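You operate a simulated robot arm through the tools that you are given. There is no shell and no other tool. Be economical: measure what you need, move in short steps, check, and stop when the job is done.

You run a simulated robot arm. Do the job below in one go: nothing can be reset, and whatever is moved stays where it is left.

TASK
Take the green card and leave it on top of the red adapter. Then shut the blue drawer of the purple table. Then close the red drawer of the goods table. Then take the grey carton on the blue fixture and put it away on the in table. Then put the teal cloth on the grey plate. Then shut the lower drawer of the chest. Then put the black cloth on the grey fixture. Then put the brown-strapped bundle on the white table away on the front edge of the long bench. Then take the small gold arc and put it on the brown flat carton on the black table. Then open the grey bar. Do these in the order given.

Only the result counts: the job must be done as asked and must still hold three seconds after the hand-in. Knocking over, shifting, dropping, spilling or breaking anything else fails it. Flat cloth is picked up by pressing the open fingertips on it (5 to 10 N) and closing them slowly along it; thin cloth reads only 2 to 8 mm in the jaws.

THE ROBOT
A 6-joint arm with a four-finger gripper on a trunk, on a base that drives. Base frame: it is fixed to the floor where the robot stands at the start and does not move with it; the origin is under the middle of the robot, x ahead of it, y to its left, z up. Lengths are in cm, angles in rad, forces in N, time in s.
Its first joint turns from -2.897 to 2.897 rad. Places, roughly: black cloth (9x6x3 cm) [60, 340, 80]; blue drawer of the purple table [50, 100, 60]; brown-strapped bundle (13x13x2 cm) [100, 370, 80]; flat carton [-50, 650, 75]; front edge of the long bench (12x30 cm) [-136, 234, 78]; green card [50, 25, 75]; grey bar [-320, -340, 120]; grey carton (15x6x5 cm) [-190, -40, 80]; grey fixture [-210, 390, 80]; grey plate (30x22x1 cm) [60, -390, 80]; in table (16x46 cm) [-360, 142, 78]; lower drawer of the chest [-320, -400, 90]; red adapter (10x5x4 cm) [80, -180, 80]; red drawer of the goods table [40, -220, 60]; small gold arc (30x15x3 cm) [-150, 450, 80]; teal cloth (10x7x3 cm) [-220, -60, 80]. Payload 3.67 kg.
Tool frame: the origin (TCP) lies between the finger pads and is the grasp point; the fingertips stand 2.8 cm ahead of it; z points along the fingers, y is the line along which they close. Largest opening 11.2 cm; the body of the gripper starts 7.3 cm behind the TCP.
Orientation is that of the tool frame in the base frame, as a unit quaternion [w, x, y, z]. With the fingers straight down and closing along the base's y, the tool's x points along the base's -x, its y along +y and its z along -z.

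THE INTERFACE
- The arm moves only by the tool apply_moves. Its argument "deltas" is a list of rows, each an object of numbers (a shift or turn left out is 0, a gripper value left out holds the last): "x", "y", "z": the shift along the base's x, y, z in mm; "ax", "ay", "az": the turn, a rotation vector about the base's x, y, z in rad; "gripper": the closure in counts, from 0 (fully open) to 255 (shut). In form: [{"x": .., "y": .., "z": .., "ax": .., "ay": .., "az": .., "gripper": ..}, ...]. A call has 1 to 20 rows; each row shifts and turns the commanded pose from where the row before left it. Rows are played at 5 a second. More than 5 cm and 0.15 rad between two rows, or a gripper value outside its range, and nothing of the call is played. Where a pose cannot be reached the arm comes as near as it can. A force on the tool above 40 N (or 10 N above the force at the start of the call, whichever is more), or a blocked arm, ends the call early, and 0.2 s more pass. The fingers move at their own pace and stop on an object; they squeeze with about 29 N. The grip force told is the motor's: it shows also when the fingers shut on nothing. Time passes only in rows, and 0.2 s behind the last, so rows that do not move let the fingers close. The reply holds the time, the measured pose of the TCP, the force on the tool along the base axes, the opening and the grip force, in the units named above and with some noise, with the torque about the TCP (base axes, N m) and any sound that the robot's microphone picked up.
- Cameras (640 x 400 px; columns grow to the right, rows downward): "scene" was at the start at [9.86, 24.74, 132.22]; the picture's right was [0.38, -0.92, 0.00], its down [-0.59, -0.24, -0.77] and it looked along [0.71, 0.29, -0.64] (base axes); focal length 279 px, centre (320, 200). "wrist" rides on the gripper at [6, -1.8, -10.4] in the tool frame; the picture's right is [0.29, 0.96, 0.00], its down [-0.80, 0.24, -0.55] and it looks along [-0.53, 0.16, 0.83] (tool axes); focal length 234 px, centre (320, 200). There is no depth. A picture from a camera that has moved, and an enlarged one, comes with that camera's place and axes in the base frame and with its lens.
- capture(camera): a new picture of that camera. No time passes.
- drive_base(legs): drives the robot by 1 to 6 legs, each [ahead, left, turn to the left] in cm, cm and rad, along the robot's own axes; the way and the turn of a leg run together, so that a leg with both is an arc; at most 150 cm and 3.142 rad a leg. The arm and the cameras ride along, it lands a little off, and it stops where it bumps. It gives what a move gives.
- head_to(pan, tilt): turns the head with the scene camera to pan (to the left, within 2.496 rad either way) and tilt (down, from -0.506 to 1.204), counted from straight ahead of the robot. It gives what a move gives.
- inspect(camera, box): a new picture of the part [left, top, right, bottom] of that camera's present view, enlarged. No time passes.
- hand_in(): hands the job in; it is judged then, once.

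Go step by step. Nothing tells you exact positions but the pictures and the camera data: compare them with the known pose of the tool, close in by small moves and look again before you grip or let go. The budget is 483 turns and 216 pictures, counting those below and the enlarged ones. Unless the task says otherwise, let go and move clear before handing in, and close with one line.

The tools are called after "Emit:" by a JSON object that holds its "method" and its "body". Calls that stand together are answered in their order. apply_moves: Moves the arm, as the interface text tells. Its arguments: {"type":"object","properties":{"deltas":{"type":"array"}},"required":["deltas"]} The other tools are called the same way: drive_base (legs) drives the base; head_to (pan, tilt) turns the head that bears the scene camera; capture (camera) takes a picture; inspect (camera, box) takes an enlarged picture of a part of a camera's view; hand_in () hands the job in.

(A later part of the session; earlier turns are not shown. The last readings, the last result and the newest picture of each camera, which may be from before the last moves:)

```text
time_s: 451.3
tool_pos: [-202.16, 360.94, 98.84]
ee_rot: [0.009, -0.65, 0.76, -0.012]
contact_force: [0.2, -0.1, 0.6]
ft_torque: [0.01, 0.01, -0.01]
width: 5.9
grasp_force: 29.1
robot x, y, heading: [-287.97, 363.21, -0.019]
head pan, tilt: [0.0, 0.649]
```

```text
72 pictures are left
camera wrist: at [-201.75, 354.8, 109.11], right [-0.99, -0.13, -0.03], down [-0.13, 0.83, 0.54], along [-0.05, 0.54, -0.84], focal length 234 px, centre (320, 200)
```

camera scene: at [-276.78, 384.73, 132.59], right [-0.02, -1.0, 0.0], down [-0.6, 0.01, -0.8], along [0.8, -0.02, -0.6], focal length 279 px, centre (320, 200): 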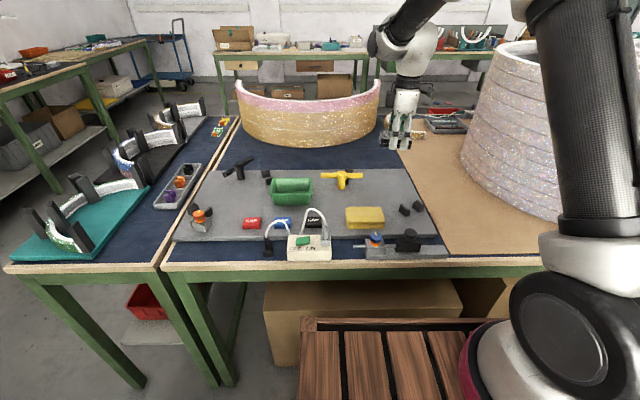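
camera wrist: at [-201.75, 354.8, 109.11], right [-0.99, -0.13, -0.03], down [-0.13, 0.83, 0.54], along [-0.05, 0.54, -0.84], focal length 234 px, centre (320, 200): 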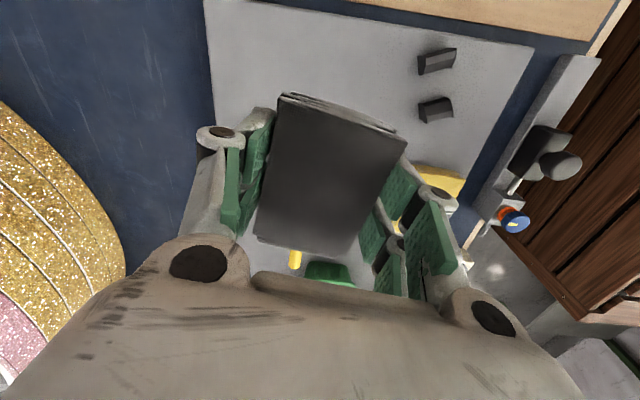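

The landing spot is clear. I shift 8 mm to −y and lower to contact.

Emit:
{"method": "apply_moves", "body": {"deltas": [{"y": -8, "x": 4}, {"z": -40}, {"z": -40}, {"z": -25}, {"z": -12}, {"z": -8}, {"z": -6}, {"z": -5}, {"z": -5}, {"z": -5}, {}]}}

Emit:
{"method": "inspect", "body": {"camera": "scene", "box": [300, 110, 480, 250]}}

```text
time_s: 453.7
tool_pos: [-201.64, 360.0, 84.17]
ee_rot: [0.009, -0.65, 0.76, -0.013]
contact_force: [-0.8, 0.1, -0.1]
ft_torque: [-0.01, -0.05, 0.01]
width: 5.92
grasp_force: 28.7
robot x, y, heading: [-287.94, 363.48, -0.021]
head pan, tilt: [0.0, 0.649]
```

```text
2.86 times, centred on (390, 180) of scene
camera zoom: at [-276.77, 384.73, 132.59], right [-0.02, -1.0, 0.0], down [-0.6, 0.01, -0.8], along [0.8, -0.02, -0.6], focal length 798 px, centre (120, 257)
```

zoom: 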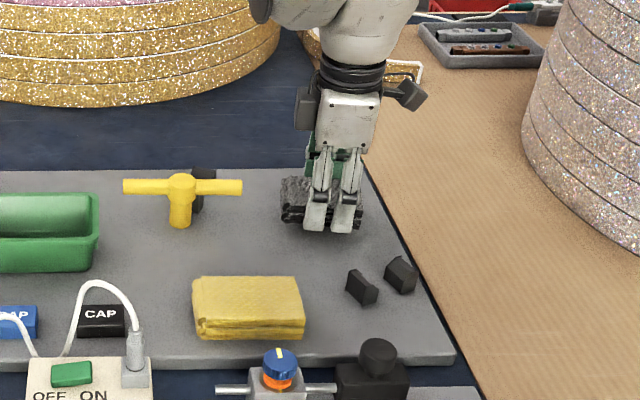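

Emit:
{"method": "apply_moves", "body": {"deltas": [{"y": 12}, {"z": -5}, {"z": -5}, {"z": -4}, {"z": -4}, {"z": -4}, {"z": -4}, {}]}}

```text
time_s: 455.0
tool_pos: [-201.61, 361.06, 82.43]
ee_rot: [0.01, -0.649, 0.76, -0.014]
contact_force: [-9.1, -0.4, 19.0]
ft_torque: [0.24, 0.86, 0.11]
width: 5.93
grasp_force: 29.6
robot x, y, heading: [-288.07, 363.37, -0.023]
head pan, tilt: [0.0, 0.649]
stopped in row 6: the force on the tool passed its limit at 49 N (the readings are from after the stop); the commanded pose is now the measured one
```

Contact at z 82.4. I ease up a little, open gently, and lift off.

Emit:
{"method": "apply_moves", "body": {"deltas": [{"z": 3}, {"gripper": 118}, {"gripper": 108}, {"gripper": 95}, {"gripper": 80}, {}, {"z": 15}, {"z": 30}, {"z": 48}, {"z": 48}, {"z": 48}, {"z": 48}, {"z": 48}, {"z": 48}, {"z": 48}, {"z": 20}, {"x": -45}, {"x": -45}, {"x": -45}]}}

Emit:
{"method": "inspect", "body": {"camera": "scene", "box": [300, 110, 480, 250]}}

```text
time_s: 459.0
tool_pos: [-214.97, 361.12, 122.87]
ee_rot: [0.01, -0.649, 0.76, -0.013]
contact_force: [1.1, 0.4, -0.7]
ft_torque: [-0.02, 0.07, -0.02]
width: 7.68
grasp_force: 0.1
robot x, y, heading: [-288.0, 363.58, -0.018]
head pan, tilt: [0.0, 0.649]
```

```text
2.86 times, centred on (390, 180) of scene
camera zoom: at [-276.71, 384.74, 132.58], right [-0.02, -1.0, 0.0], down [-0.6, 0.01, -0.8], along [0.8, -0.02, -0.61], focal length 798 px, centre (120, 257)
```

zoom: 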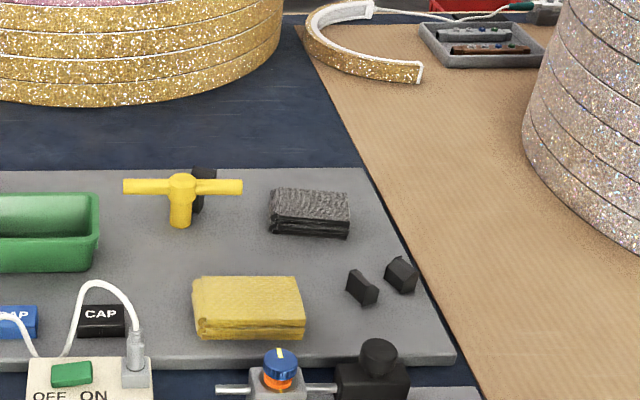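

The black cloth lies on the grey fixture. Now back the same way round to the white table for the brown-strapped coil.

Emit:
{"method": "drive_base", "body": {"legs": [[0, 100, 0.02], [0, 62, 0], [120, 0, 0], [120, 0, 0]]}}

```text
time_s: 478.5
tool_pos: [22.45, 523.62, 123.07]
ee_rot: [0.011, -0.653, 0.758, -0.014]
contact_force: [0.5, -0.3, 0.1]
ft_torque: [0.0, -0.04, 0.0]
width: 7.68
grasp_force: 0.0
robot x, y, heading: [-50.23, 524.84, -0.01]
head pan, tilt: [0.0, 0.649]
```

Emit:
{"method": "drive_base", "body": {"legs": [[0, -100, 0.01], [0, -52, 0], [40, 0, 0]]}}

Emit:
{"method": "head_to", "body": {"pan": 0.0, "tilt": 0.55}}

Emit:
{"method": "capture", "body": {"camera": "scene"}}

Emit:
{"method": "capture", "body": {"camera": "wrist"}}

```text
time_s: 488.4
tool_pos: [60.94, 372.26, 123.08]
ee_rot: [0.01, -0.655, 0.756, -0.014]
contact_force: [0.9, -0.1, -0.1]
ft_torque: [0.01, -0.01, -0.01]
width: 7.69
grasp_force: 0.0
robot x, y, heading: [-11.94, 373.63, -0.008]
head pan, tilt: [0.0, 0.649]
```

```text
time_s: 489.1
tool_pos: [60.87, 372.26, 123.06]
ee_rot: [0.012, -0.654, 0.756, -0.014]
contact_force: [0.3, 0.4, 0.4]
ft_torque: [-0.04, 0.01, -0.01]
width: 7.7
grasp_force: 0.0
robot x, y, heading: [-12.22, 373.66, -0.01]
head pan, tilt: [0.0, 0.55]
```

```text
69 pictures are left
camera scene: at [-0.89, 394.92, 133.47], right [-0.01, -1.0, 0.0], down [-0.52, 0.0, -0.85], along [0.85, -0.01, -0.52], focal length 279 px, centre (320, 200)
```

scene: 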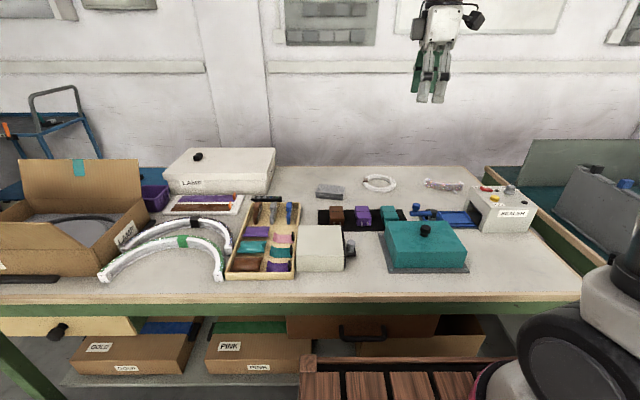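

```text
68 pictures are left
camera wrist: at [61.39, 366.16, 133.43], right [-0.99, -0.15, -0.03], down [-0.14, 0.83, 0.54], along [-0.05, 0.54, -0.84], focal length 234 px, centre (320, 200)
```

wrist: 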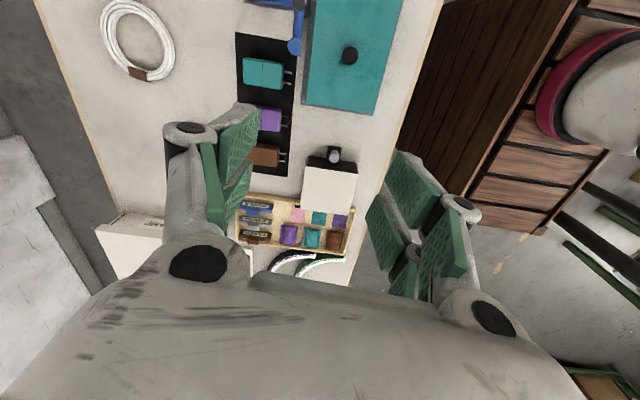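

The coil's centre is (98.3, 370.3), ring width about 13 cm, brown strap on its +y side. I drive a bit nearer and reach for its near rim at x≈92.6.

Emit:
{"method": "drive_base", "body": {"legs": [[8, 0, 0]]}}

Emit:
{"method": "apply_moves", "body": {"deltas": [{"x": 45, "gripper": 140}, {"x": 45}, {"x": 45}, {"x": 45, "z": -20}, {"x": 30, "z": -40}, {"x": 20, "z": -40}, {"z": -48}, {"z": -48}, {"z": -48}, {}]}}

Emit:
{"method": "capture", "body": {"camera": "wrist"}}

Emit:
{"method": "capture", "body": {"camera": "scene"}}

```text
time_s: 490.2
tool_pos: [69.12, 372.14, 123.12]
ee_rot: [0.01, -0.655, 0.755, -0.013]
contact_force: [-1.0, 0.2, 0.3]
ft_torque: [-0.03, 0.04, 0.03]
width: 7.66
grasp_force: 0.2
robot x, y, heading: [-4.08, 373.53, -0.005]
head pan, tilt: [0.0, 0.55]
```

```text
time_s: 492.4
tool_pos: [92.06, 372.16, 98.91]
ee_rot: [0.011, -0.655, 0.755, -0.014]
contact_force: [-0.1, -0.2, -0.4]
ft_torque: [0.01, 0.01, 0.0]
width: 5.04
grasp_force: 0.0
robot x, y, heading: [-3.75, 373.44, -0.007]
head pan, tilt: [0.0, 0.55]
```

```text
67 pictures are left
camera wrist: at [92.48, 366.17, 109.12], right [-0.99, -0.15, -0.03], down [-0.14, 0.83, 0.54], along [-0.05, 0.54, -0.84], focal length 234 px, centre (320, 200)
```

wrist: 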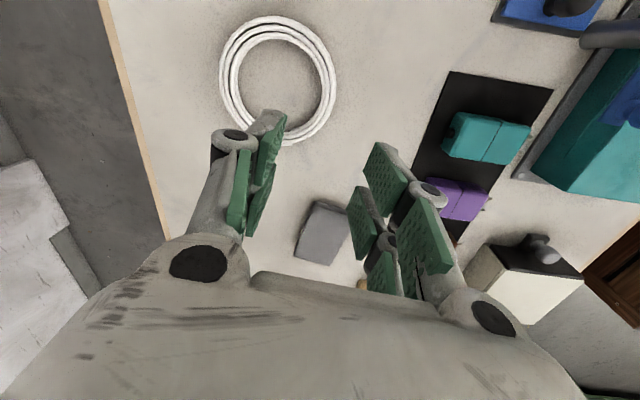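

```text
66 pictures are left
camera scene: at [7.19, 394.88, 133.47], right [-0.01, -1.0, 0.0], down [-0.52, 0.0, -0.85], along [0.85, 0.0, -0.52], focal length 279 px, centre (320, 200)
```

scene: 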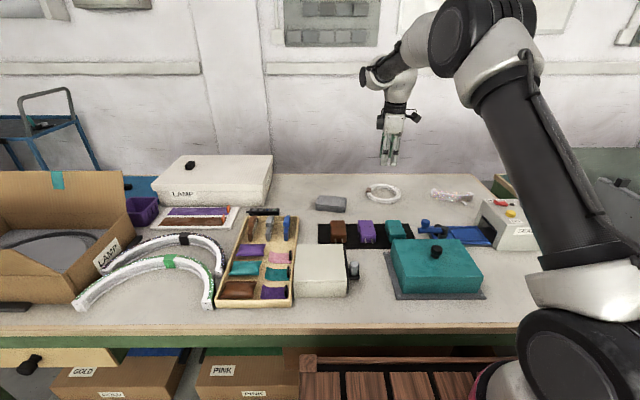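

Emit:
{"method": "apply_moves", "body": {"deltas": [{"x": -2, "y": -22}, {"z": -45}, {"z": -45}, {"z": -35}, {"z": -15}, {"z": -10}, {}]}}

Emit:
{"method": "capture", "body": {"camera": "wrist"}}

Emit:
{"method": "inspect", "body": {"camera": "scene", "box": [310, 100, 470, 210]}}

```text
time_s: 494.0
tool_pos: [91.83, 370.13, 83.93]
ee_rot: [0.012, -0.655, 0.755, -0.016]
contact_force: [5.4, -2.2, 14.6]
ft_torque: [-0.43, -0.43, 0.15]
width: 5.77
grasp_force: 4.7
robot x, y, heading: [-3.71, 373.46, -0.009]
head pan, tilt: [0.0, 0.55]
```

```text
65 pictures are left
camera wrist: at [92.27, 364.04, 94.23], right [-0.99, -0.15, -0.04], down [-0.14, 0.83, 0.54], along [-0.05, 0.54, -0.84], focal length 234 px, centre (320, 200)
```

wrist: 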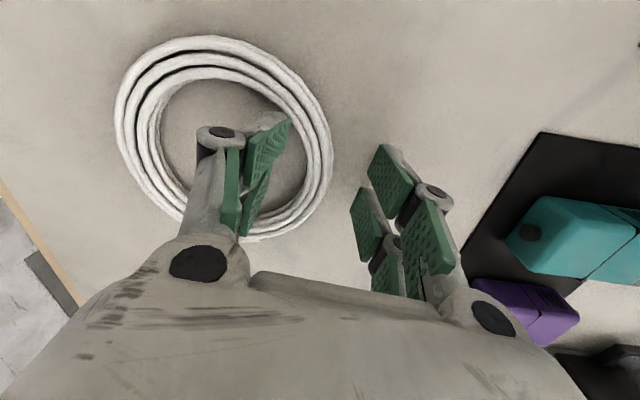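

```text
3.64 times, centred on (390, 155) of scene
camera zoom: at [7.15, 394.88, 133.47], right [-0.01, -1.0, 0.0], down [-0.52, 0.0, -0.85], along [0.85, 0.0, -0.52], focal length 1016 px, centre (66, 364)
```

zoom: 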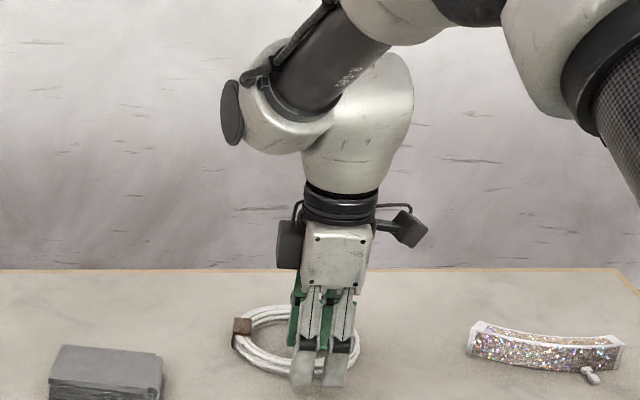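

The tips touch the table and the rim lies between the fingers. I lift 4 mm and close on the rim.

Emit:
{"method": "apply_moves", "body": {"deltas": [{"z": 4}, {"gripper": 160}, {"gripper": 180}, {"gripper": 200}, {"gripper": 255}, {}, {}]}}

Emit:
{"method": "capture", "body": {"camera": "wrist"}}

```text
time_s: 495.6
tool_pos: [91.62, 370.08, 84.13]
ee_rot: [0.011, -0.655, 0.756, -0.013]
contact_force: [-4.1, 1.6, 13.3]
ft_torque: [0.1, 0.08, 0.01]
width: 0.6
grasp_force: 29.4
robot x, y, heading: [-3.92, 373.36, -0.005]
head pan, tilt: [0.0, 0.55]
```

```text
63 pictures are left
camera wrist: at [92.16, 364.03, 94.51], right [-0.99, -0.15, -0.03], down [-0.14, 0.83, 0.54], along [-0.05, 0.54, -0.84], focal length 234 px, centre (320, 200)
```

wrist: 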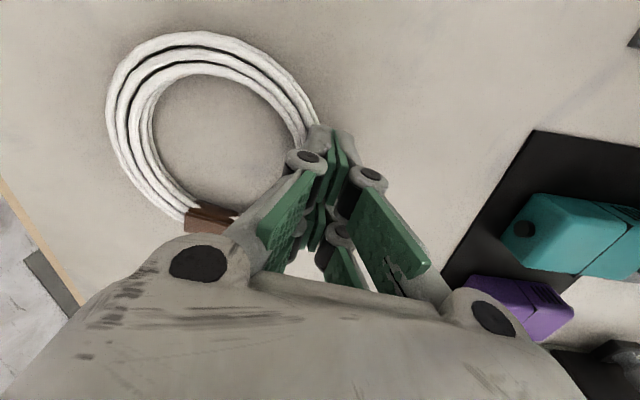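

Width reads 0.6 cm; I lift a little to see whether the coil comes along.

Emit:
{"method": "apply_moves", "body": {"deltas": [{"z": 10}, {"z": 15}, {"z": 25}, {}]}}

Emit:
{"method": "capture", "body": {"camera": "wrist"}}

Emit:
{"method": "inspect", "body": {"camera": "scene", "box": [310, 100, 470, 210]}}

```text
time_s: 496.6
tool_pos: [91.71, 370.03, 89.19]
ee_rot: [0.011, -0.655, 0.756, -0.014]
contact_force: [0.1, 0.5, -0.7]
ft_torque: [0.04, 0.01, 0.01]
width: 0.01
grasp_force: 28.8
robot x, y, heading: [-3.74, 373.32, -0.004]
head pan, tilt: [0.0, 0.55]
```

```text
62 pictures are left
camera wrist: at [92.31, 363.98, 99.55], right [-0.99, -0.15, -0.03], down [-0.14, 0.83, 0.54], along [-0.05, 0.54, -0.84], focal length 234 px, centre (320, 200)
```

wrist: 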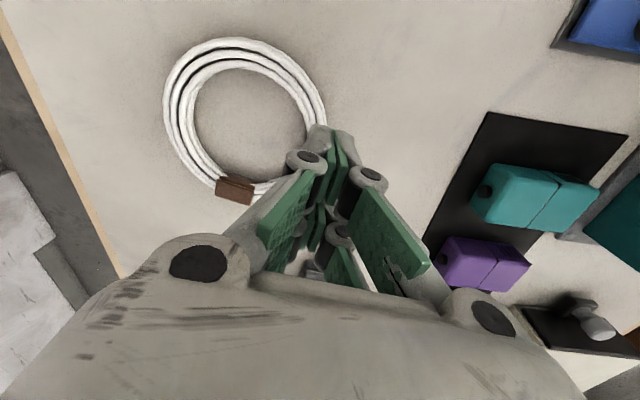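

```text
3.64 times, centred on (390, 155) of scene
camera zoom: at [7.2, 394.88, 133.47], right [-0.01, -1.0, 0.0], down [-0.52, 0.0, -0.85], along [0.85, 0.0, -0.52], focal length 1016 px, centre (66, 364)
```

zoom: 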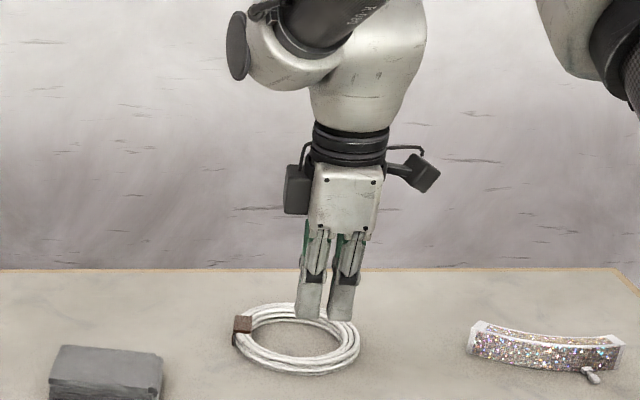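

It slipped off: the tips were too high on the rim. The rim's centre is at x≈92.7; I open wider, recentre, and go down until the table is touched.

Emit:
{"method": "apply_moves", "body": {"deltas": [{"gripper": 95, "x": 10, "y": 1}, {}, {"z": -35}, {"z": -15}, {"z": -8}, {"z": -6}, {"z": -4}, {}]}}

Emit:
{"method": "capture", "body": {"camera": "wrist"}}

```text
time_s: 498.4
tool_pos: [92.84, 370.03, 82.45]
ee_rot: [0.011, -0.654, 0.756, -0.014]
contact_force: [-2.4, 2.9, 15.3]
ft_torque: [0.18, 0.59, -0.05]
width: 7.49
grasp_force: 4.0
robot x, y, heading: [-4.02, 373.3, 0.003]
head pan, tilt: [0.0, 0.55]
```

```text
60 pictures are left
camera wrist: at [93.32, 364.06, 92.68], right [-0.99, -0.15, -0.03], down [-0.14, 0.83, 0.54], along [-0.05, 0.54, -0.84], focal length 234 px, centre (320, 200)
```

wrist: 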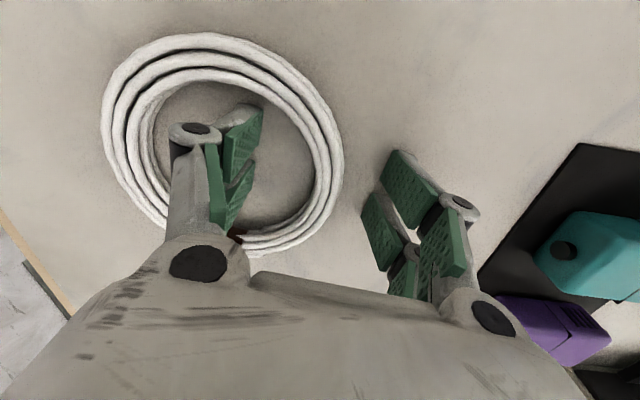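

Emit:
{"method": "apply_moves", "body": {"deltas": [{"z": 2, "gripper": 120}, {"z": 1, "gripper": 140}, {"gripper": 160}, {"gripper": 180}, {"gripper": 200}, {"gripper": 255}, {}, {}]}}

Emit:
{"method": "capture", "body": {"camera": "wrist"}}

```text
time_s: 499.5
tool_pos: [92.81, 370.03, 82.77]
ee_rot: [0.011, -0.654, 0.756, -0.014]
contact_force: [-8.3, 2.2, 15.9]
ft_torque: [0.22, 0.57, 0.01]
width: 2.86
grasp_force: 4.3
robot x, y, heading: [-4.15, 373.74, -0.007]
head pan, tilt: [0.0, 0.55]
stopped in row 5: the force on the tool passed its limit at 45 N (the readings are from after the stop); the commanded pose is now the measured one
```

```text
59 pictures are left
camera wrist: at [93.29, 364.09, 93.12], right [-0.99, -0.15, -0.03], down [-0.14, 0.83, 0.54], along [-0.05, 0.54, -0.84], focal length 234 px, centre (320, 200)
```

wrist: 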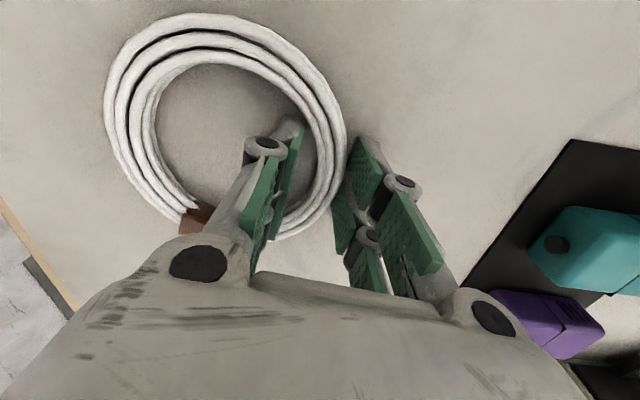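

The fingers are now snug about the rim. I raise 2.5 mm and complete the grip.

Emit:
{"method": "apply_moves", "body": {"deltas": [{"z": 2.5}, {"gripper": 205}, {"gripper": 220}, {"gripper": 255}, {}, {}]}}

```text
time_s: 500.9
tool_pos: [92.89, 369.97, 82.79]
ee_rot: [0.01, -0.655, 0.756, -0.013]
contact_force: [0.0, -0.2, -0.4]
ft_torque: [-0.01, 0.04, -0.02]
width: 2.41
grasp_force: 28.8
robot x, y, heading: [-3.95, 373.33, -0.007]
head pan, tilt: [0.0, 0.55]
```

Emit:
{"method": "apply_moves", "body": {"deltas": [{"z": 15}, {"z": 30}, {"z": 45}, {}]}}

Emit:
{"method": "capture", "body": {"camera": "wrist"}}

Emit:
{"method": "inspect", "body": {"camera": "scene", "box": [290, 80, 490, 220]}}

```text
time_s: 501.9
tool_pos: [92.78, 370.13, 91.98]
ee_rot: [0.011, -0.654, 0.756, -0.013]
contact_force: [-0.4, -0.1, -1.1]
ft_torque: [-0.01, 0.02, 0.02]
width: 2.4
grasp_force: 28.7
robot x, y, heading: [-3.81, 373.23, -0.004]
head pan, tilt: [0.0, 0.55]
```

```text
58 pictures are left
camera wrist: at [93.25, 364.04, 102.25], right [-0.99, -0.15, -0.03], down [-0.14, 0.83, 0.54], along [-0.06, 0.54, -0.84], focal length 234 px, centre (320, 200)
```

wrist: 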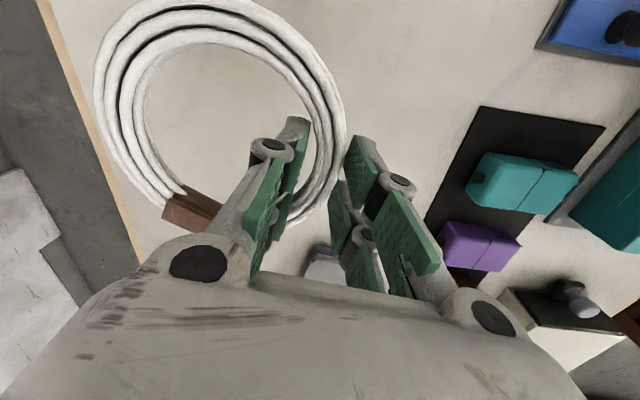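

```text
2.86 times, centred on (390, 150) of scene
camera zoom: at [7.19, 394.88, 133.47], right [-0.01, -1.0, 0.0], down [-0.52, 0.0, -0.85], along [0.85, 0.0, -0.52], focal length 798 px, centre (120, 343)
```

zoom: 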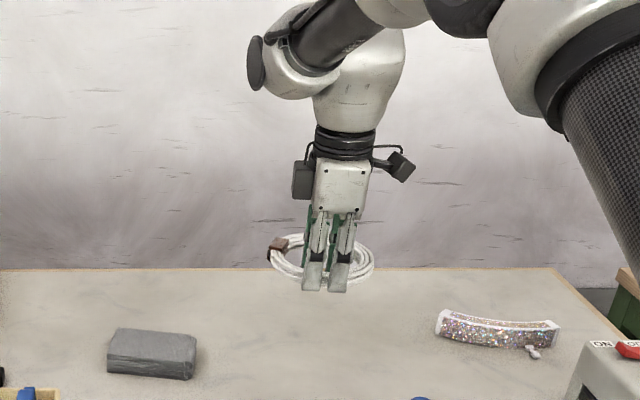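

The coil is held level. I raise it, retract, back away and go to y≈234, then look at the long bench's front edge.

Emit:
{"method": "apply_moves", "body": {"deltas": [{"z": 48}, {"z": 48}, {"z": 48}, {"z": 48}, {"z": 48}, {"z": 48}, {"z": 40}, {"x": -45}, {"x": -45}, {"x": -45}, {"x": -45}, {"x": -45}, {}]}}

Emit:
{"method": "drive_base", "body": {"legs": [[-34, 0, 0], [0, -139, 0.0]]}}

Emit:
{"method": "head_to", "body": {"pan": 2.45, "tilt": 0.5}}

Emit:
{"method": "capture", "body": {"camera": "scene"}}

```text
time_s: 504.7
tool_pos: [69.11, 369.75, 123.75]
ee_rot: [0.009, -0.654, 0.756, -0.013]
contact_force: [0.4, -0.3, -0.7]
ft_torque: [0.03, 0.06, 0.02]
width: 2.4
grasp_force: 29.2
out of reach, approached as far as the arm can: row 7
robot x, y, heading: [-3.85, 373.39, -0.006]
head pan, tilt: [0.0, 0.55]
```

```text
time_s: 513.5
tool_pos: [34.26, 227.78, 123.74]
ee_rot: [0.011, -0.652, 0.758, -0.013]
contact_force: [0.5, 0.1, -1.3]
ft_torque: [-0.01, 0.02, 0.0]
width: 2.42
grasp_force: 29.1
robot x, y, heading: [-38.66, 232.15, -0.011]
head pan, tilt: [0.0, 0.55]
```

```text
time_s: 515.8
tool_pos: [34.24, 227.82, 123.83]
ee_rot: [0.01, -0.652, 0.758, -0.014]
contact_force: [-0.2, 0.1, 0.1]
ft_torque: [0.03, 0.03, 0.02]
width: 2.41
grasp_force: 29.1
robot x, y, heading: [-39.09, 232.15, -0.01]
head pan, tilt: [2.45, 0.499]
```

```text
56 pictures are left
camera scene: at [-43.44, 259.41, 133.93], right [0.65, 0.76, 0.0], down [0.36, -0.31, -0.88], along [-0.67, 0.57, -0.48], focal length 279 px, centre (320, 200)
```

scene: 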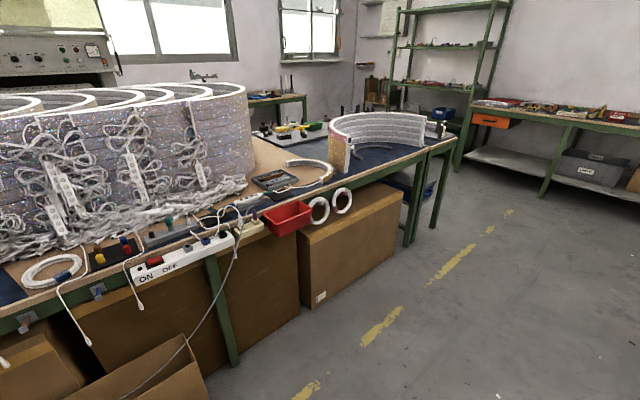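

A blue-strapped coil already lies on the bench edge at about (−137, 240). I turn round to face the bench.

Emit:
{"method": "drive_base", "body": {"legs": [[6, 0, 0], [0, 0, 1.571], [0, 0, 1.571]]}}

Emit:
{"method": "head_to", "body": {"pan": 0.0, "tilt": 0.7}}

Emit:
{"method": "capture", "body": {"camera": "scene"}}

```text
time_s: 524.3
tool_pos: [-105.44, 239.16, 123.71]
ee_rot: [-0.013, 0.771, 0.637, -0.01]
contact_force: [0.2, -0.2, -0.8]
ft_torque: [-0.04, -0.06, -0.02]
width: 2.39
grasp_force: 28.5
robot x, y, heading: [-32.67, 231.96, 3.089]
head pan, tilt: [2.45, 0.499]
```

```text
time_s: 526.5
tool_pos: [-105.51, 239.03, 123.8]
ee_rot: [-0.013, 0.771, 0.637, -0.01]
contact_force: [0.6, -0.1, -1.3]
ft_torque: [0.01, -0.03, -0.01]
width: 2.4
grasp_force: 29.2
robot x, y, heading: [-32.98, 231.87, 3.088]
head pan, tilt: [0.0, 0.7]
```

```text
55 pictures are left
camera scene: at [-44.36, 211.04, 132.16], right [0.05, 1.0, 0.0], down [0.64, -0.03, -0.76], along [-0.76, 0.04, -0.64], focal length 279 px, centre (320, 200)
```

scene: 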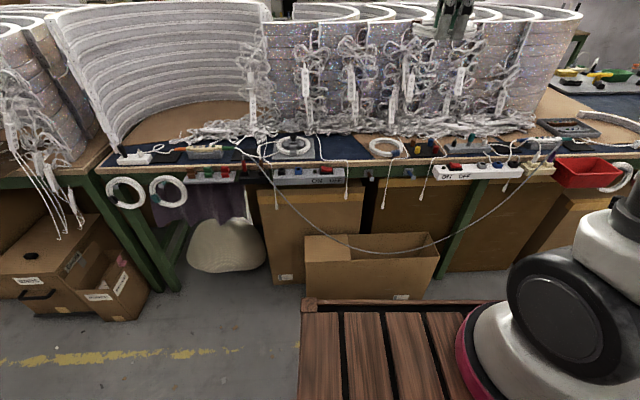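

Emit:
{"method": "inspect", "body": {"camera": "scene", "box": [190, 100, 490, 220]}}

```text
2.13 times, centred on (340, 160) of scene
camera zoom: at [-44.36, 211.04, 132.16], right [0.05, 1.0, 0.0], down [0.64, -0.03, -0.76], along [-0.76, 0.04, -0.64], focal length 596 px, centre (277, 285)
```

zoom: 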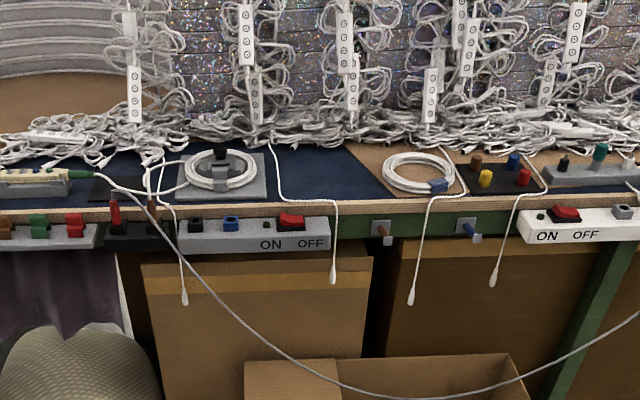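

Between a wire and the blue coil there's a free spot on the front edge around (−137, 226.5). I drive 17 cm closer and straighten.

Emit:
{"method": "drive_base", "body": {"legs": [[17, 0, 0.05]]}}

Emit:
{"method": "apply_moves", "body": {"deltas": [{"y": -30}, {"y": -30}, {"y": -30}, {"x": -30, "y": -10}, {"x": -30}, {"z": -45}, {"z": -45}, {"z": -45}, {"z": -45}, {"z": -45}, {}]}}

Emit:
{"method": "capture", "body": {"camera": "scene"}}

Emit:
{"method": "capture", "body": {"camera": "wrist"}}

```text
time_s: 528.0
tool_pos: [-122.68, 236.05, 123.73]
ee_rot: [-0.013, 0.755, 0.656, -0.011]
contact_force: [-0.1, -0.3, -0.8]
ft_torque: [-0.02, -0.04, -0.01]
width: 2.38
grasp_force: 29.5
robot x, y, heading: [-49.41, 232.15, 3.138]
head pan, tilt: [0.0, 0.7]
```

```text
time_s: 530.4
tool_pos: [-128.55, 225.8, 101.29]
ee_rot: [-0.013, 0.754, 0.656, -0.01]
contact_force: [0.0, 0.0, -1.0]
ft_torque: [0.01, -0.05, 0.0]
width: 2.4
grasp_force: 28.8
robot x, y, heading: [-49.43, 232.17, 3.142]
head pan, tilt: [0.0, 0.7]
```

```text
53 pictures are left
camera scene: at [-60.18, 210.96, 132.15], right [0.0, 1.0, 0.0], down [0.64, 0.0, -0.76], along [-0.76, 0.0, -0.64], focal length 279 px, centre (320, 200)
```

scene: 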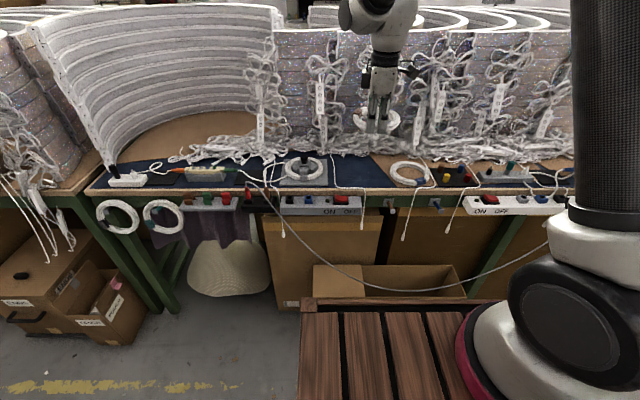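

```text
52 pictures are left
camera wrist: at [-129.3, 232.1, 111.61], right [0.99, 0.15, -0.03], down [0.14, -0.83, 0.54], along [0.06, -0.54, -0.84], focal length 234 px, centre (320, 200)
```

wrist: 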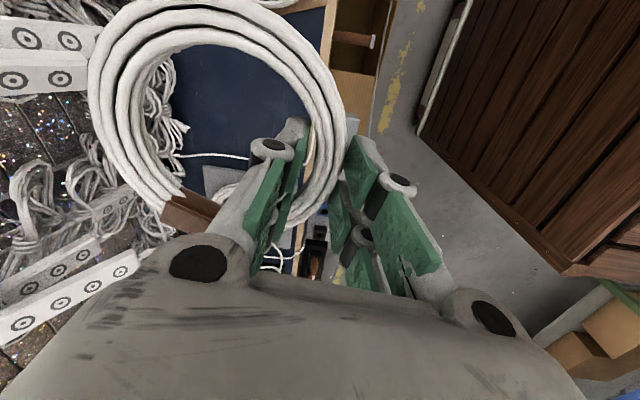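

I set the position (x −130.3, y 226.6) and lower most of the way.

Emit:
{"method": "apply_moves", "body": {"deltas": [{"x": -17, "y": 8}, {"z": -45}, {"z": -45}, {"z": -40}, {}]}}

Emit:
{"method": "inspect", "body": {"camera": "scene", "box": [260, 90, 480, 220]}}

Emit:
{"method": "capture", "body": {"camera": "wrist"}}

```text
time_s: 531.6
tool_pos: [-130.21, 226.78, 88.17]
ee_rot: [-0.013, 0.755, 0.655, -0.011]
contact_force: [-0.9, -0.1, -0.1]
ft_torque: [-0.02, -0.02, -0.07]
width: 2.4
grasp_force: 28.7
robot x, y, heading: [-49.42, 232.47, 3.14]
head pan, tilt: [0.0, 0.7]
```

```text
2.91 times, centred on (370, 155) of scene
camera zoom: at [-60.18, 210.96, 132.15], right [0.0, 1.0, 0.0], down [0.64, 0.0, -0.76], along [-0.76, 0.0, -0.64], focal length 813 px, centre (174, 331)
```

zoom: 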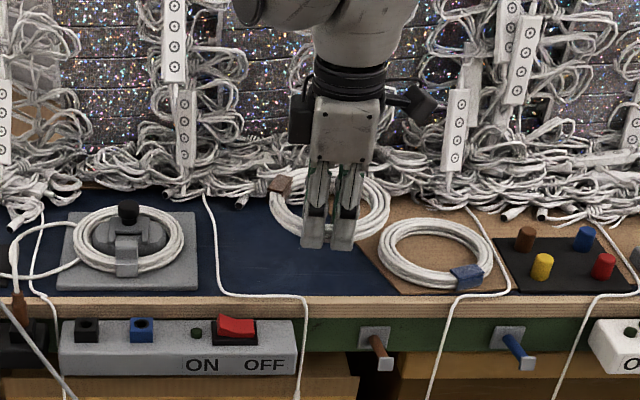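

```text
50 pictures are left
camera wrist: at [-130.96, 233.02, 98.58], right [0.99, 0.15, -0.03], down [0.14, -0.83, 0.54], along [0.06, -0.54, -0.84], focal length 234 px, centre (320, 200)
```

wrist: 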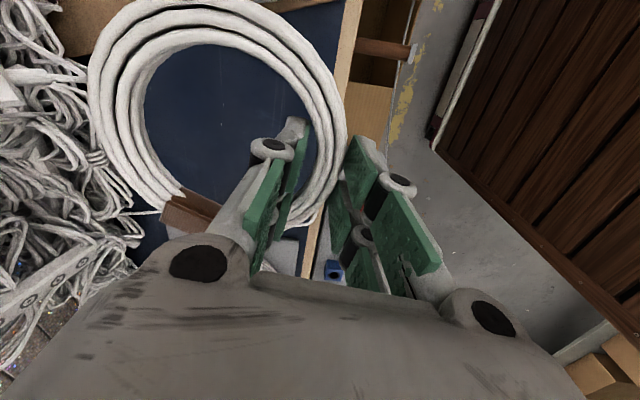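

The right rim would come too near the blue coil; I shift 1.6 cm left and 8 mm in, then lower to contact.

Emit:
{"method": "apply_moves", "body": {"deltas": [{"x": -8, "y": -16}, {"z": -25}, {"z": -12}, {"z": -8}, {"z": -6}, {"z": -5}, {"z": -4}, {"z": -4}, {"z": -4}, {}]}}

Emit:
{"method": "inspect", "body": {"camera": "scene", "box": [260, 90, 480, 220]}}

```text
time_s: 533.8
tool_pos: [-131.1, 225.24, 81.39]
ee_rot: [-0.013, 0.755, 0.655, -0.011]
contact_force: [-0.2, -0.2, -0.6]
ft_torque: [-0.01, 0.0, 0.02]
width: 2.41
grasp_force: 29.4
robot x, y, heading: [-49.5, 232.72, 3.137]
head pan, tilt: [0.0, 0.7]
```

```text
2.91 times, centred on (370, 155) of scene
camera zoom: at [-60.19, 210.96, 132.15], right [0.0, 1.0, 0.0], down [0.64, 0.0, -0.76], along [-0.76, 0.0, -0.64], focal length 813 px, centre (174, 331)
```

zoom: 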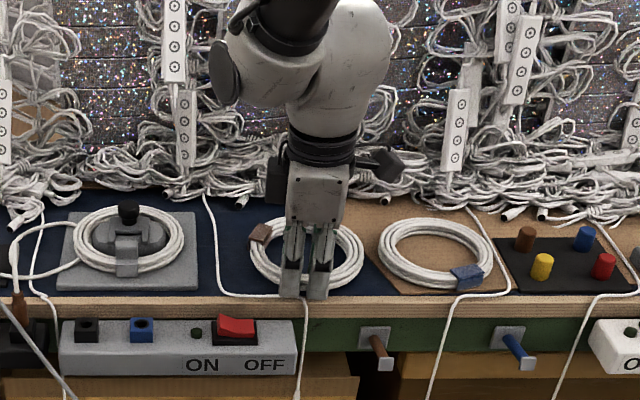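

Emit:
{"method": "apply_moves", "body": {"deltas": [{"y": 8, "x": -3}, {"z": -4}, {"z": -4}, {"z": -4}, {"z": -4}, {"z": -4}, {}]}}

Emit:
{"method": "inspect", "body": {"camera": "scene", "box": [290, 130, 430, 220]}}

```text
time_s: 534.8
tool_pos: [-131.28, 226.16, 80.76]
ee_rot: [-0.013, 0.755, 0.656, -0.012]
contact_force: [11.5, 2.2, 20.7]
ft_torque: [0.01, -0.69, 0.1]
width: 2.4
grasp_force: 29.2
robot x, y, heading: [-49.75, 232.24, 3.137]
head pan, tilt: [0.0, 0.7]
stopped in row 4: the force on the tool passed its limit at 49 N (the readings are from after the stop); the commanded pose is now the measured one
```

```text
4.44 times, centred on (360, 175) of scene
camera zoom: at [-60.07, 210.98, 132.17], right [0.0, 1.0, 0.0], down [0.64, 0.0, -0.77], along [-0.77, 0.0, -0.64], focal length 1242 px, centre (142, 311)
```

zoom: 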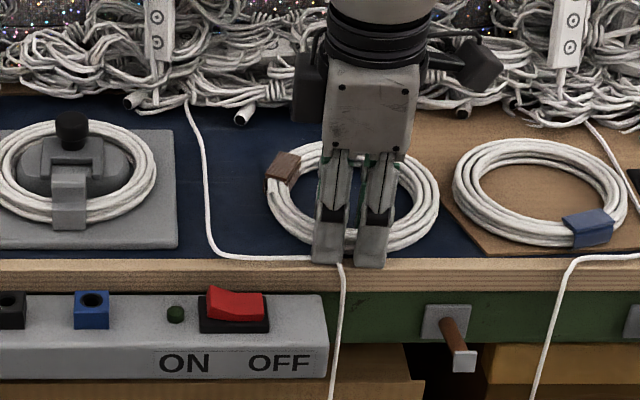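

In place on the bench's front edge. I ease up, open slightly and lift away.

Emit:
{"method": "apply_moves", "body": {"deltas": [{"z": 2.5}, {"gripper": 195}, {"gripper": 185}, {"gripper": 175}, {"gripper": 170}, {}, {"z": 10}, {"z": 20}, {"z": 30}, {"z": 45}, {}]}}

Emit:
{"method": "inspect", "body": {"camera": "scene", "box": [290, 110, 450, 220]}}

```text
time_s: 537.2
tool_pos: [-131.5, 226.13, 91.53]
ee_rot: [-0.014, 0.754, 0.657, -0.011]
contact_force: [0.0, -0.7, -0.3]
ft_torque: [-0.01, 0.0, -0.03]
width: 3.72
grasp_force: 0.1
robot x, y, heading: [-49.45, 232.3, 3.136]
head pan, tilt: [0.0, 0.7]
```

```text
3.64 times, centred on (370, 165) of scene
camera zoom: at [-60.18, 210.96, 132.15], right [0.0, 1.0, 0.0], down [0.64, 0.0, -0.76], along [-0.76, 0.0, -0.64], focal length 1016 px, centre (138, 327)
```

zoom: 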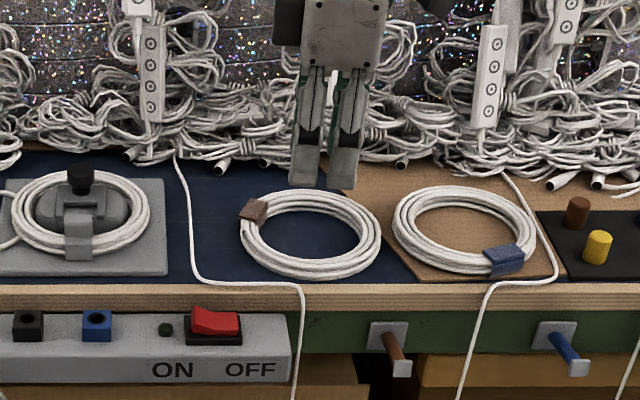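

The coil is put away neatly beside the blue one. Next the small gold arc near (−145, 455): I raise the arm and drive up the aisle facing the benches.

Emit:
{"method": "apply_moves", "body": {"deltas": [{"z": 48}, {"z": 48}, {"z": 48}, {"z": 48}, {"z": 48}, {"z": 48}, {"z": 20}, {"x": 45}, {"x": 45}, {}]}}

Emit:
{"method": "drive_base", "body": {"legs": [[0, -120, 0], [0, -100, 0]]}}

Emit:
{"method": "head_to", "body": {"pan": 0.0, "tilt": 0.7}}

Emit:
{"method": "capture", "body": {"camera": "scene"}}

```text
time_s: 539.4
tool_pos: [-122.43, 226.11, 122.37]
ee_rot: [-0.013, 0.755, 0.656, -0.012]
contact_force: [-0.2, 0.1, 0.1]
ft_torque: [0.0, -0.05, 0.03]
width: 3.74
grasp_force: 0.1
robot x, y, heading: [-49.76, 232.53, 3.139]
head pan, tilt: [0.0, 0.7]
```

```text
time_s: 550.2
tool_pos: [-122.67, 445.97, 122.42]
ee_rot: [-0.014, 0.755, 0.655, -0.012]
contact_force: [-0.1, -0.3, 0.0]
ft_torque: [0.01, -0.02, -0.03]
width: 3.75
grasp_force: 0.0
robot x, y, heading: [-49.68, 452.31, 3.137]
head pan, tilt: [0.0, 0.7]
```

```text
time_s: 550.8
tool_pos: [-122.63, 445.78, 122.29]
ee_rot: [-0.014, 0.755, 0.655, -0.013]
contact_force: [0.0, -0.5, 0.2]
ft_torque: [-0.02, 0.02, 0.03]
width: 3.73
grasp_force: 0.0
robot x, y, heading: [-49.45, 452.18, 3.136]
head pan, tilt: [0.0, 0.7]
```

```text
46 pictures are left
camera scene: at [-60.34, 430.73, 132.15], right [0.0, 1.0, 0.0], down [0.64, 0.0, -0.76], along [-0.76, 0.0, -0.64], focal length 279 px, centre (320, 200)
```

scene: 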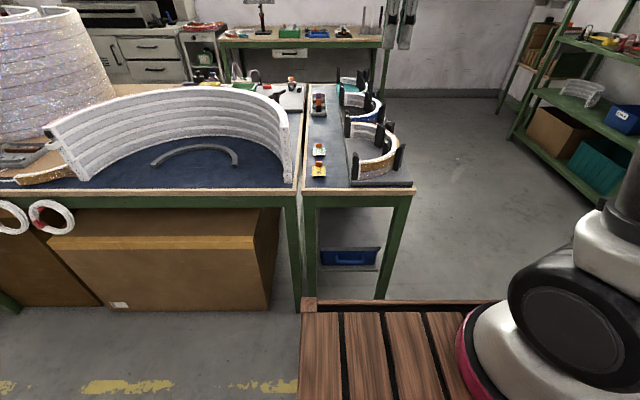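

Emit:
{"method": "inspect", "body": {"camera": "scene", "box": [300, 65, 440, 200]}}

Emit:
{"method": "capture", "body": {"camera": "wrist"}}

```text
2.96 times, centred on (370, 132) of scene
camera zoom: at [-60.34, 430.73, 132.15], right [0.0, 1.0, 0.0], down [0.64, 0.0, -0.76], along [-0.76, 0.0, -0.64], focal length 828 px, centre (172, 400)
```

zoom: 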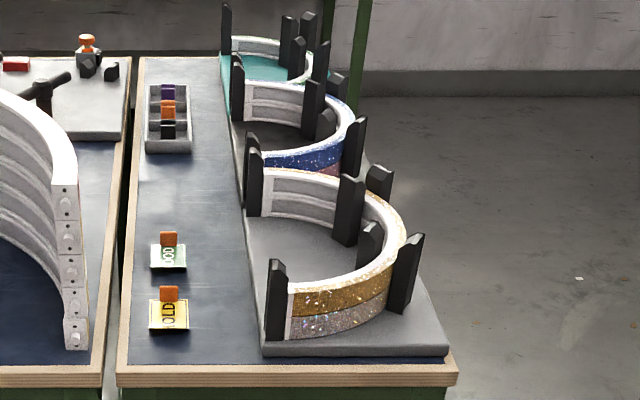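

```text
44 pictures are left
camera wrist: at [-123.28, 452.13, 132.7], right [0.99, 0.15, -0.03], down [0.15, -0.83, 0.54], along [0.05, -0.54, -0.84], focal length 234 px, centre (320, 200)
```

wrist: 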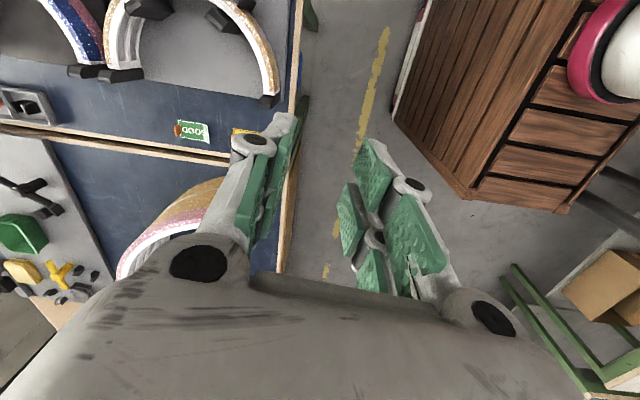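

The gold arc lies on top of a silver one in a black-post stand, opening toward −y. I bring the hand above it for a top view.

Emit:
{"method": "apply_moves", "body": {"deltas": [{"x": -40, "y": 20}, {"x": -40, "y": 20}, {"x": -40, "y": 30}, {"x": -30, "y": 30}, {"gripper": 110}, {}]}}

Emit:
{"method": "capture", "body": {"camera": "wrist"}}

```text
time_s: 552.2
tool_pos: [-137.81, 456.12, 122.5]
ee_rot: [-0.013, 0.755, 0.656, -0.012]
contact_force: [0.1, 0.7, 0.0]
ft_torque: [-0.04, 0.01, -0.05]
width: 6.38
grasp_force: 0.0
robot x, y, heading: [-49.8, 451.91, 3.136]
head pan, tilt: [0.0, 0.7]
```

```text
43 pictures are left
camera wrist: at [-138.52, 462.34, 132.83], right [0.99, 0.15, -0.03], down [0.14, -0.83, 0.54], along [0.05, -0.54, -0.84], focal length 234 px, centre (320, 200)
```

wrist: 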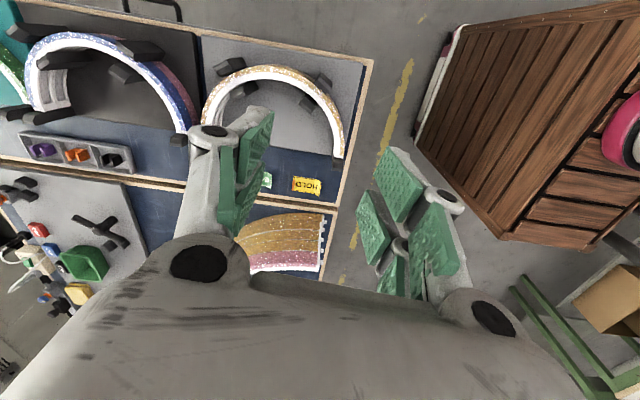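

Emit:
{"method": "inspect", "body": {"camera": "wrist", "box": [185, 45, 385, 205]}}

```text
2.50 times, centred on (285, 125) of wrist
camera zoom: at [-138.52, 462.34, 132.83], right [0.99, 0.15, -0.03], down [0.14, -0.83, 0.54], along [0.05, -0.54, -0.84], focal length 585 px, centre (408, 388)
```

zoom: 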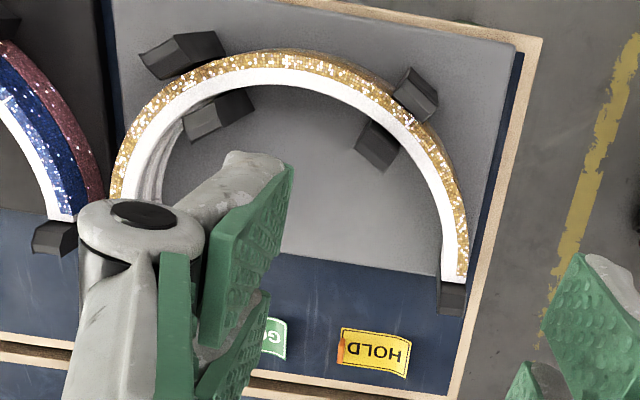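

The arc's apex is at about (−147.2, 456.8), top z≈85.7, free of posts there; I'll grip it across y. I drive 12 cm nearer, turn the hand and move above the apex.

Emit:
{"method": "drive_base", "body": {"legs": [[12, 0, 0]]}}

Emit:
{"method": "apply_moves", "body": {"deltas": [{"az": -0.143}, {"az": -0.143}, {"az": -0.143}, {"az": -0.143}, {"az": -0.143}, {"az": -0.143}, {"az": -0.143}, {"az": -0.143}, {"az": -0.143}, {"az": -0.143}, {"z": -45}, {"z": -45}, {"z": -45}, {}]}}

Emit:
{"method": "capture", "body": {"camera": "wrist"}}

```text
time_s: 553.5
tool_pos: [-149.93, 456.18, 122.49]
ee_rot: [-0.014, 0.755, 0.656, -0.012]
contact_force: [-0.3, 0.4, 0.4]
ft_torque: [-0.02, 0.01, 0.02]
width: 6.38
grasp_force: 0.0
robot x, y, heading: [-61.94, 452.4, 3.134]
head pan, tilt: [0.0, 0.7]
```

```text
time_s: 556.5
tool_pos: [-150.23, 456.4, 109.02]
ee_rot: [-0.018, 1.0, 0.0, 0.0]
contact_force: [0.1, -0.4, -0.3]
ft_torque: [0.01, 0.0, 0.04]
width: 6.38
grasp_force: 0.0
robot x, y, heading: [-61.9, 452.27, 3.135]
head pan, tilt: [0.0, 0.7]
```

```text
41 pictures are left
camera wrist: at [-144.34, 457.9, 119.3], right [0.29, -0.96, -0.03], down [-0.8, -0.26, 0.54], along [-0.53, -0.13, -0.84], focal length 234 px, centre (320, 200)
```

wrist: 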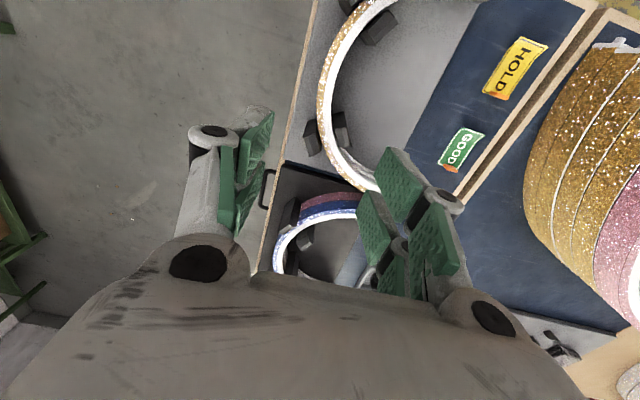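

Emit:
{"method": "apply_moves", "body": {"deltas": [{"x": 25, "y": 6}, {"z": -45}, {"z": -45}, {"z": -40}, {}]}}

Emit:
{"method": "capture", "body": {"camera": "wrist"}}

Emit:
{"method": "inspect", "body": {"camera": "scene", "box": [300, 65, 460, 205]}}

```text
time_s: 557.7
tool_pos: [-147.61, 456.89, 95.86]
ee_rot: [-0.019, 1.0, 0.0, 0.0]
contact_force: [0.0, 0.6, -0.1]
ft_torque: [0.01, 0.01, -0.01]
width: 6.35
grasp_force: 0.0
robot x, y, heading: [-61.96, 452.0, 3.132]
head pan, tilt: [0.0, 0.7]
```

```text
40 pictures are left
camera wrist: at [-141.75, 458.35, 106.23], right [0.29, -0.96, -0.03], down [-0.8, -0.26, 0.54], along [-0.53, -0.13, -0.84], focal length 234 px, centre (320, 200)
```

wrist: 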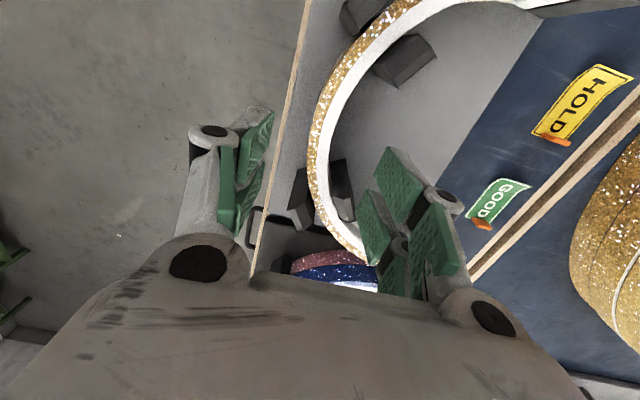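

```text
2.86 times, centred on (380, 135) of scene
camera zoom: at [-72.56, 430.79, 132.16], right [0.0, 1.0, 0.0], down [0.64, 0.0, -0.76], along [-0.76, 0.0, -0.64], focal length 798 px, centre (149, 386)
```

zoom: 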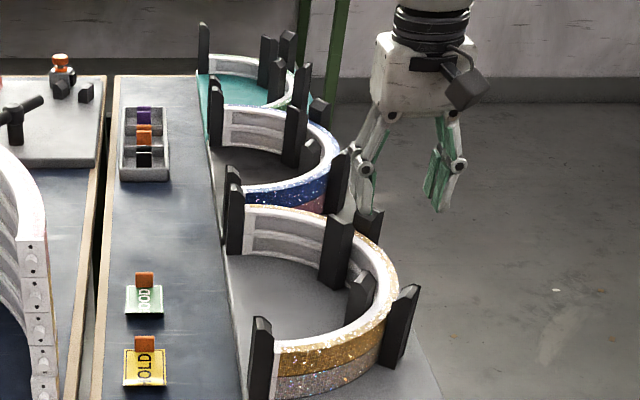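

The post pairs leave free x from about −148.7 to −142.5, so I centre at x −145.3, rotate slightly to the radial direction and lower.

Emit:
{"method": "apply_moves", "body": {"deltas": [{"x": 23, "y": 2, "az": -0.14}, {}, {"z": -30}, {"z": -25}, {}]}}

Emit:
{"method": "capture", "body": {"camera": "wrist"}}

Emit:
{"method": "inspect", "body": {"camera": "scene", "box": [330, 90, 460, 205]}}

```text
time_s: 558.9
tool_pos: [-145.41, 457.18, 90.45]
ee_rot: [-0.018, 0.997, -0.07, 0.001]
contact_force: [-0.1, 0.2, 0.0]
ft_torque: [0.0, -0.01, 0.0]
width: 6.38
grasp_force: 0.1
robot x, y, heading: [-61.48, 451.93, 3.136]
head pan, tilt: [0.0, 0.7]
```

```text
38 pictures are left
camera wrist: at [-139.25, 457.8, 100.73], right [0.15, -0.99, -0.03], down [-0.83, -0.15, 0.54], along [-0.54, -0.05, -0.84], focal length 234 px, centre (320, 200)
```

wrist: 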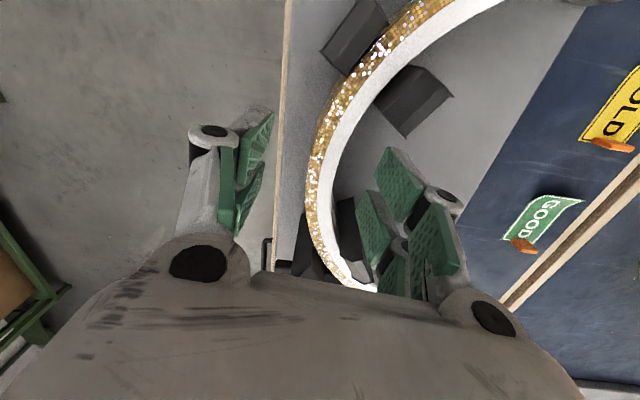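

```text
3.48 times, centred on (395, 148) of scene
camera zoom: at [-72.56, 430.79, 132.15], right [0.0, 1.0, 0.0], down [0.64, 0.0, -0.76], along [-0.76, 0.0, -0.64], focal length 972 px, centre (59, 383)
```

zoom: 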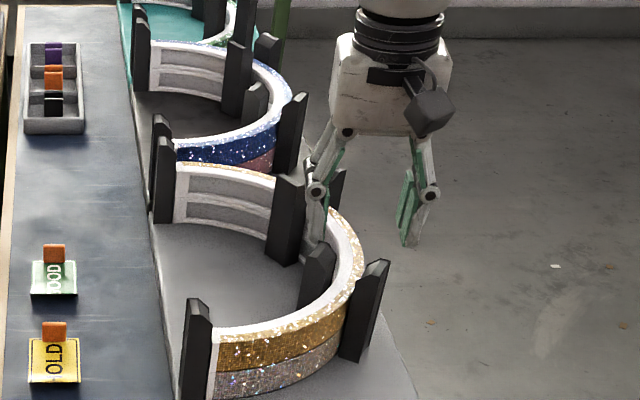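

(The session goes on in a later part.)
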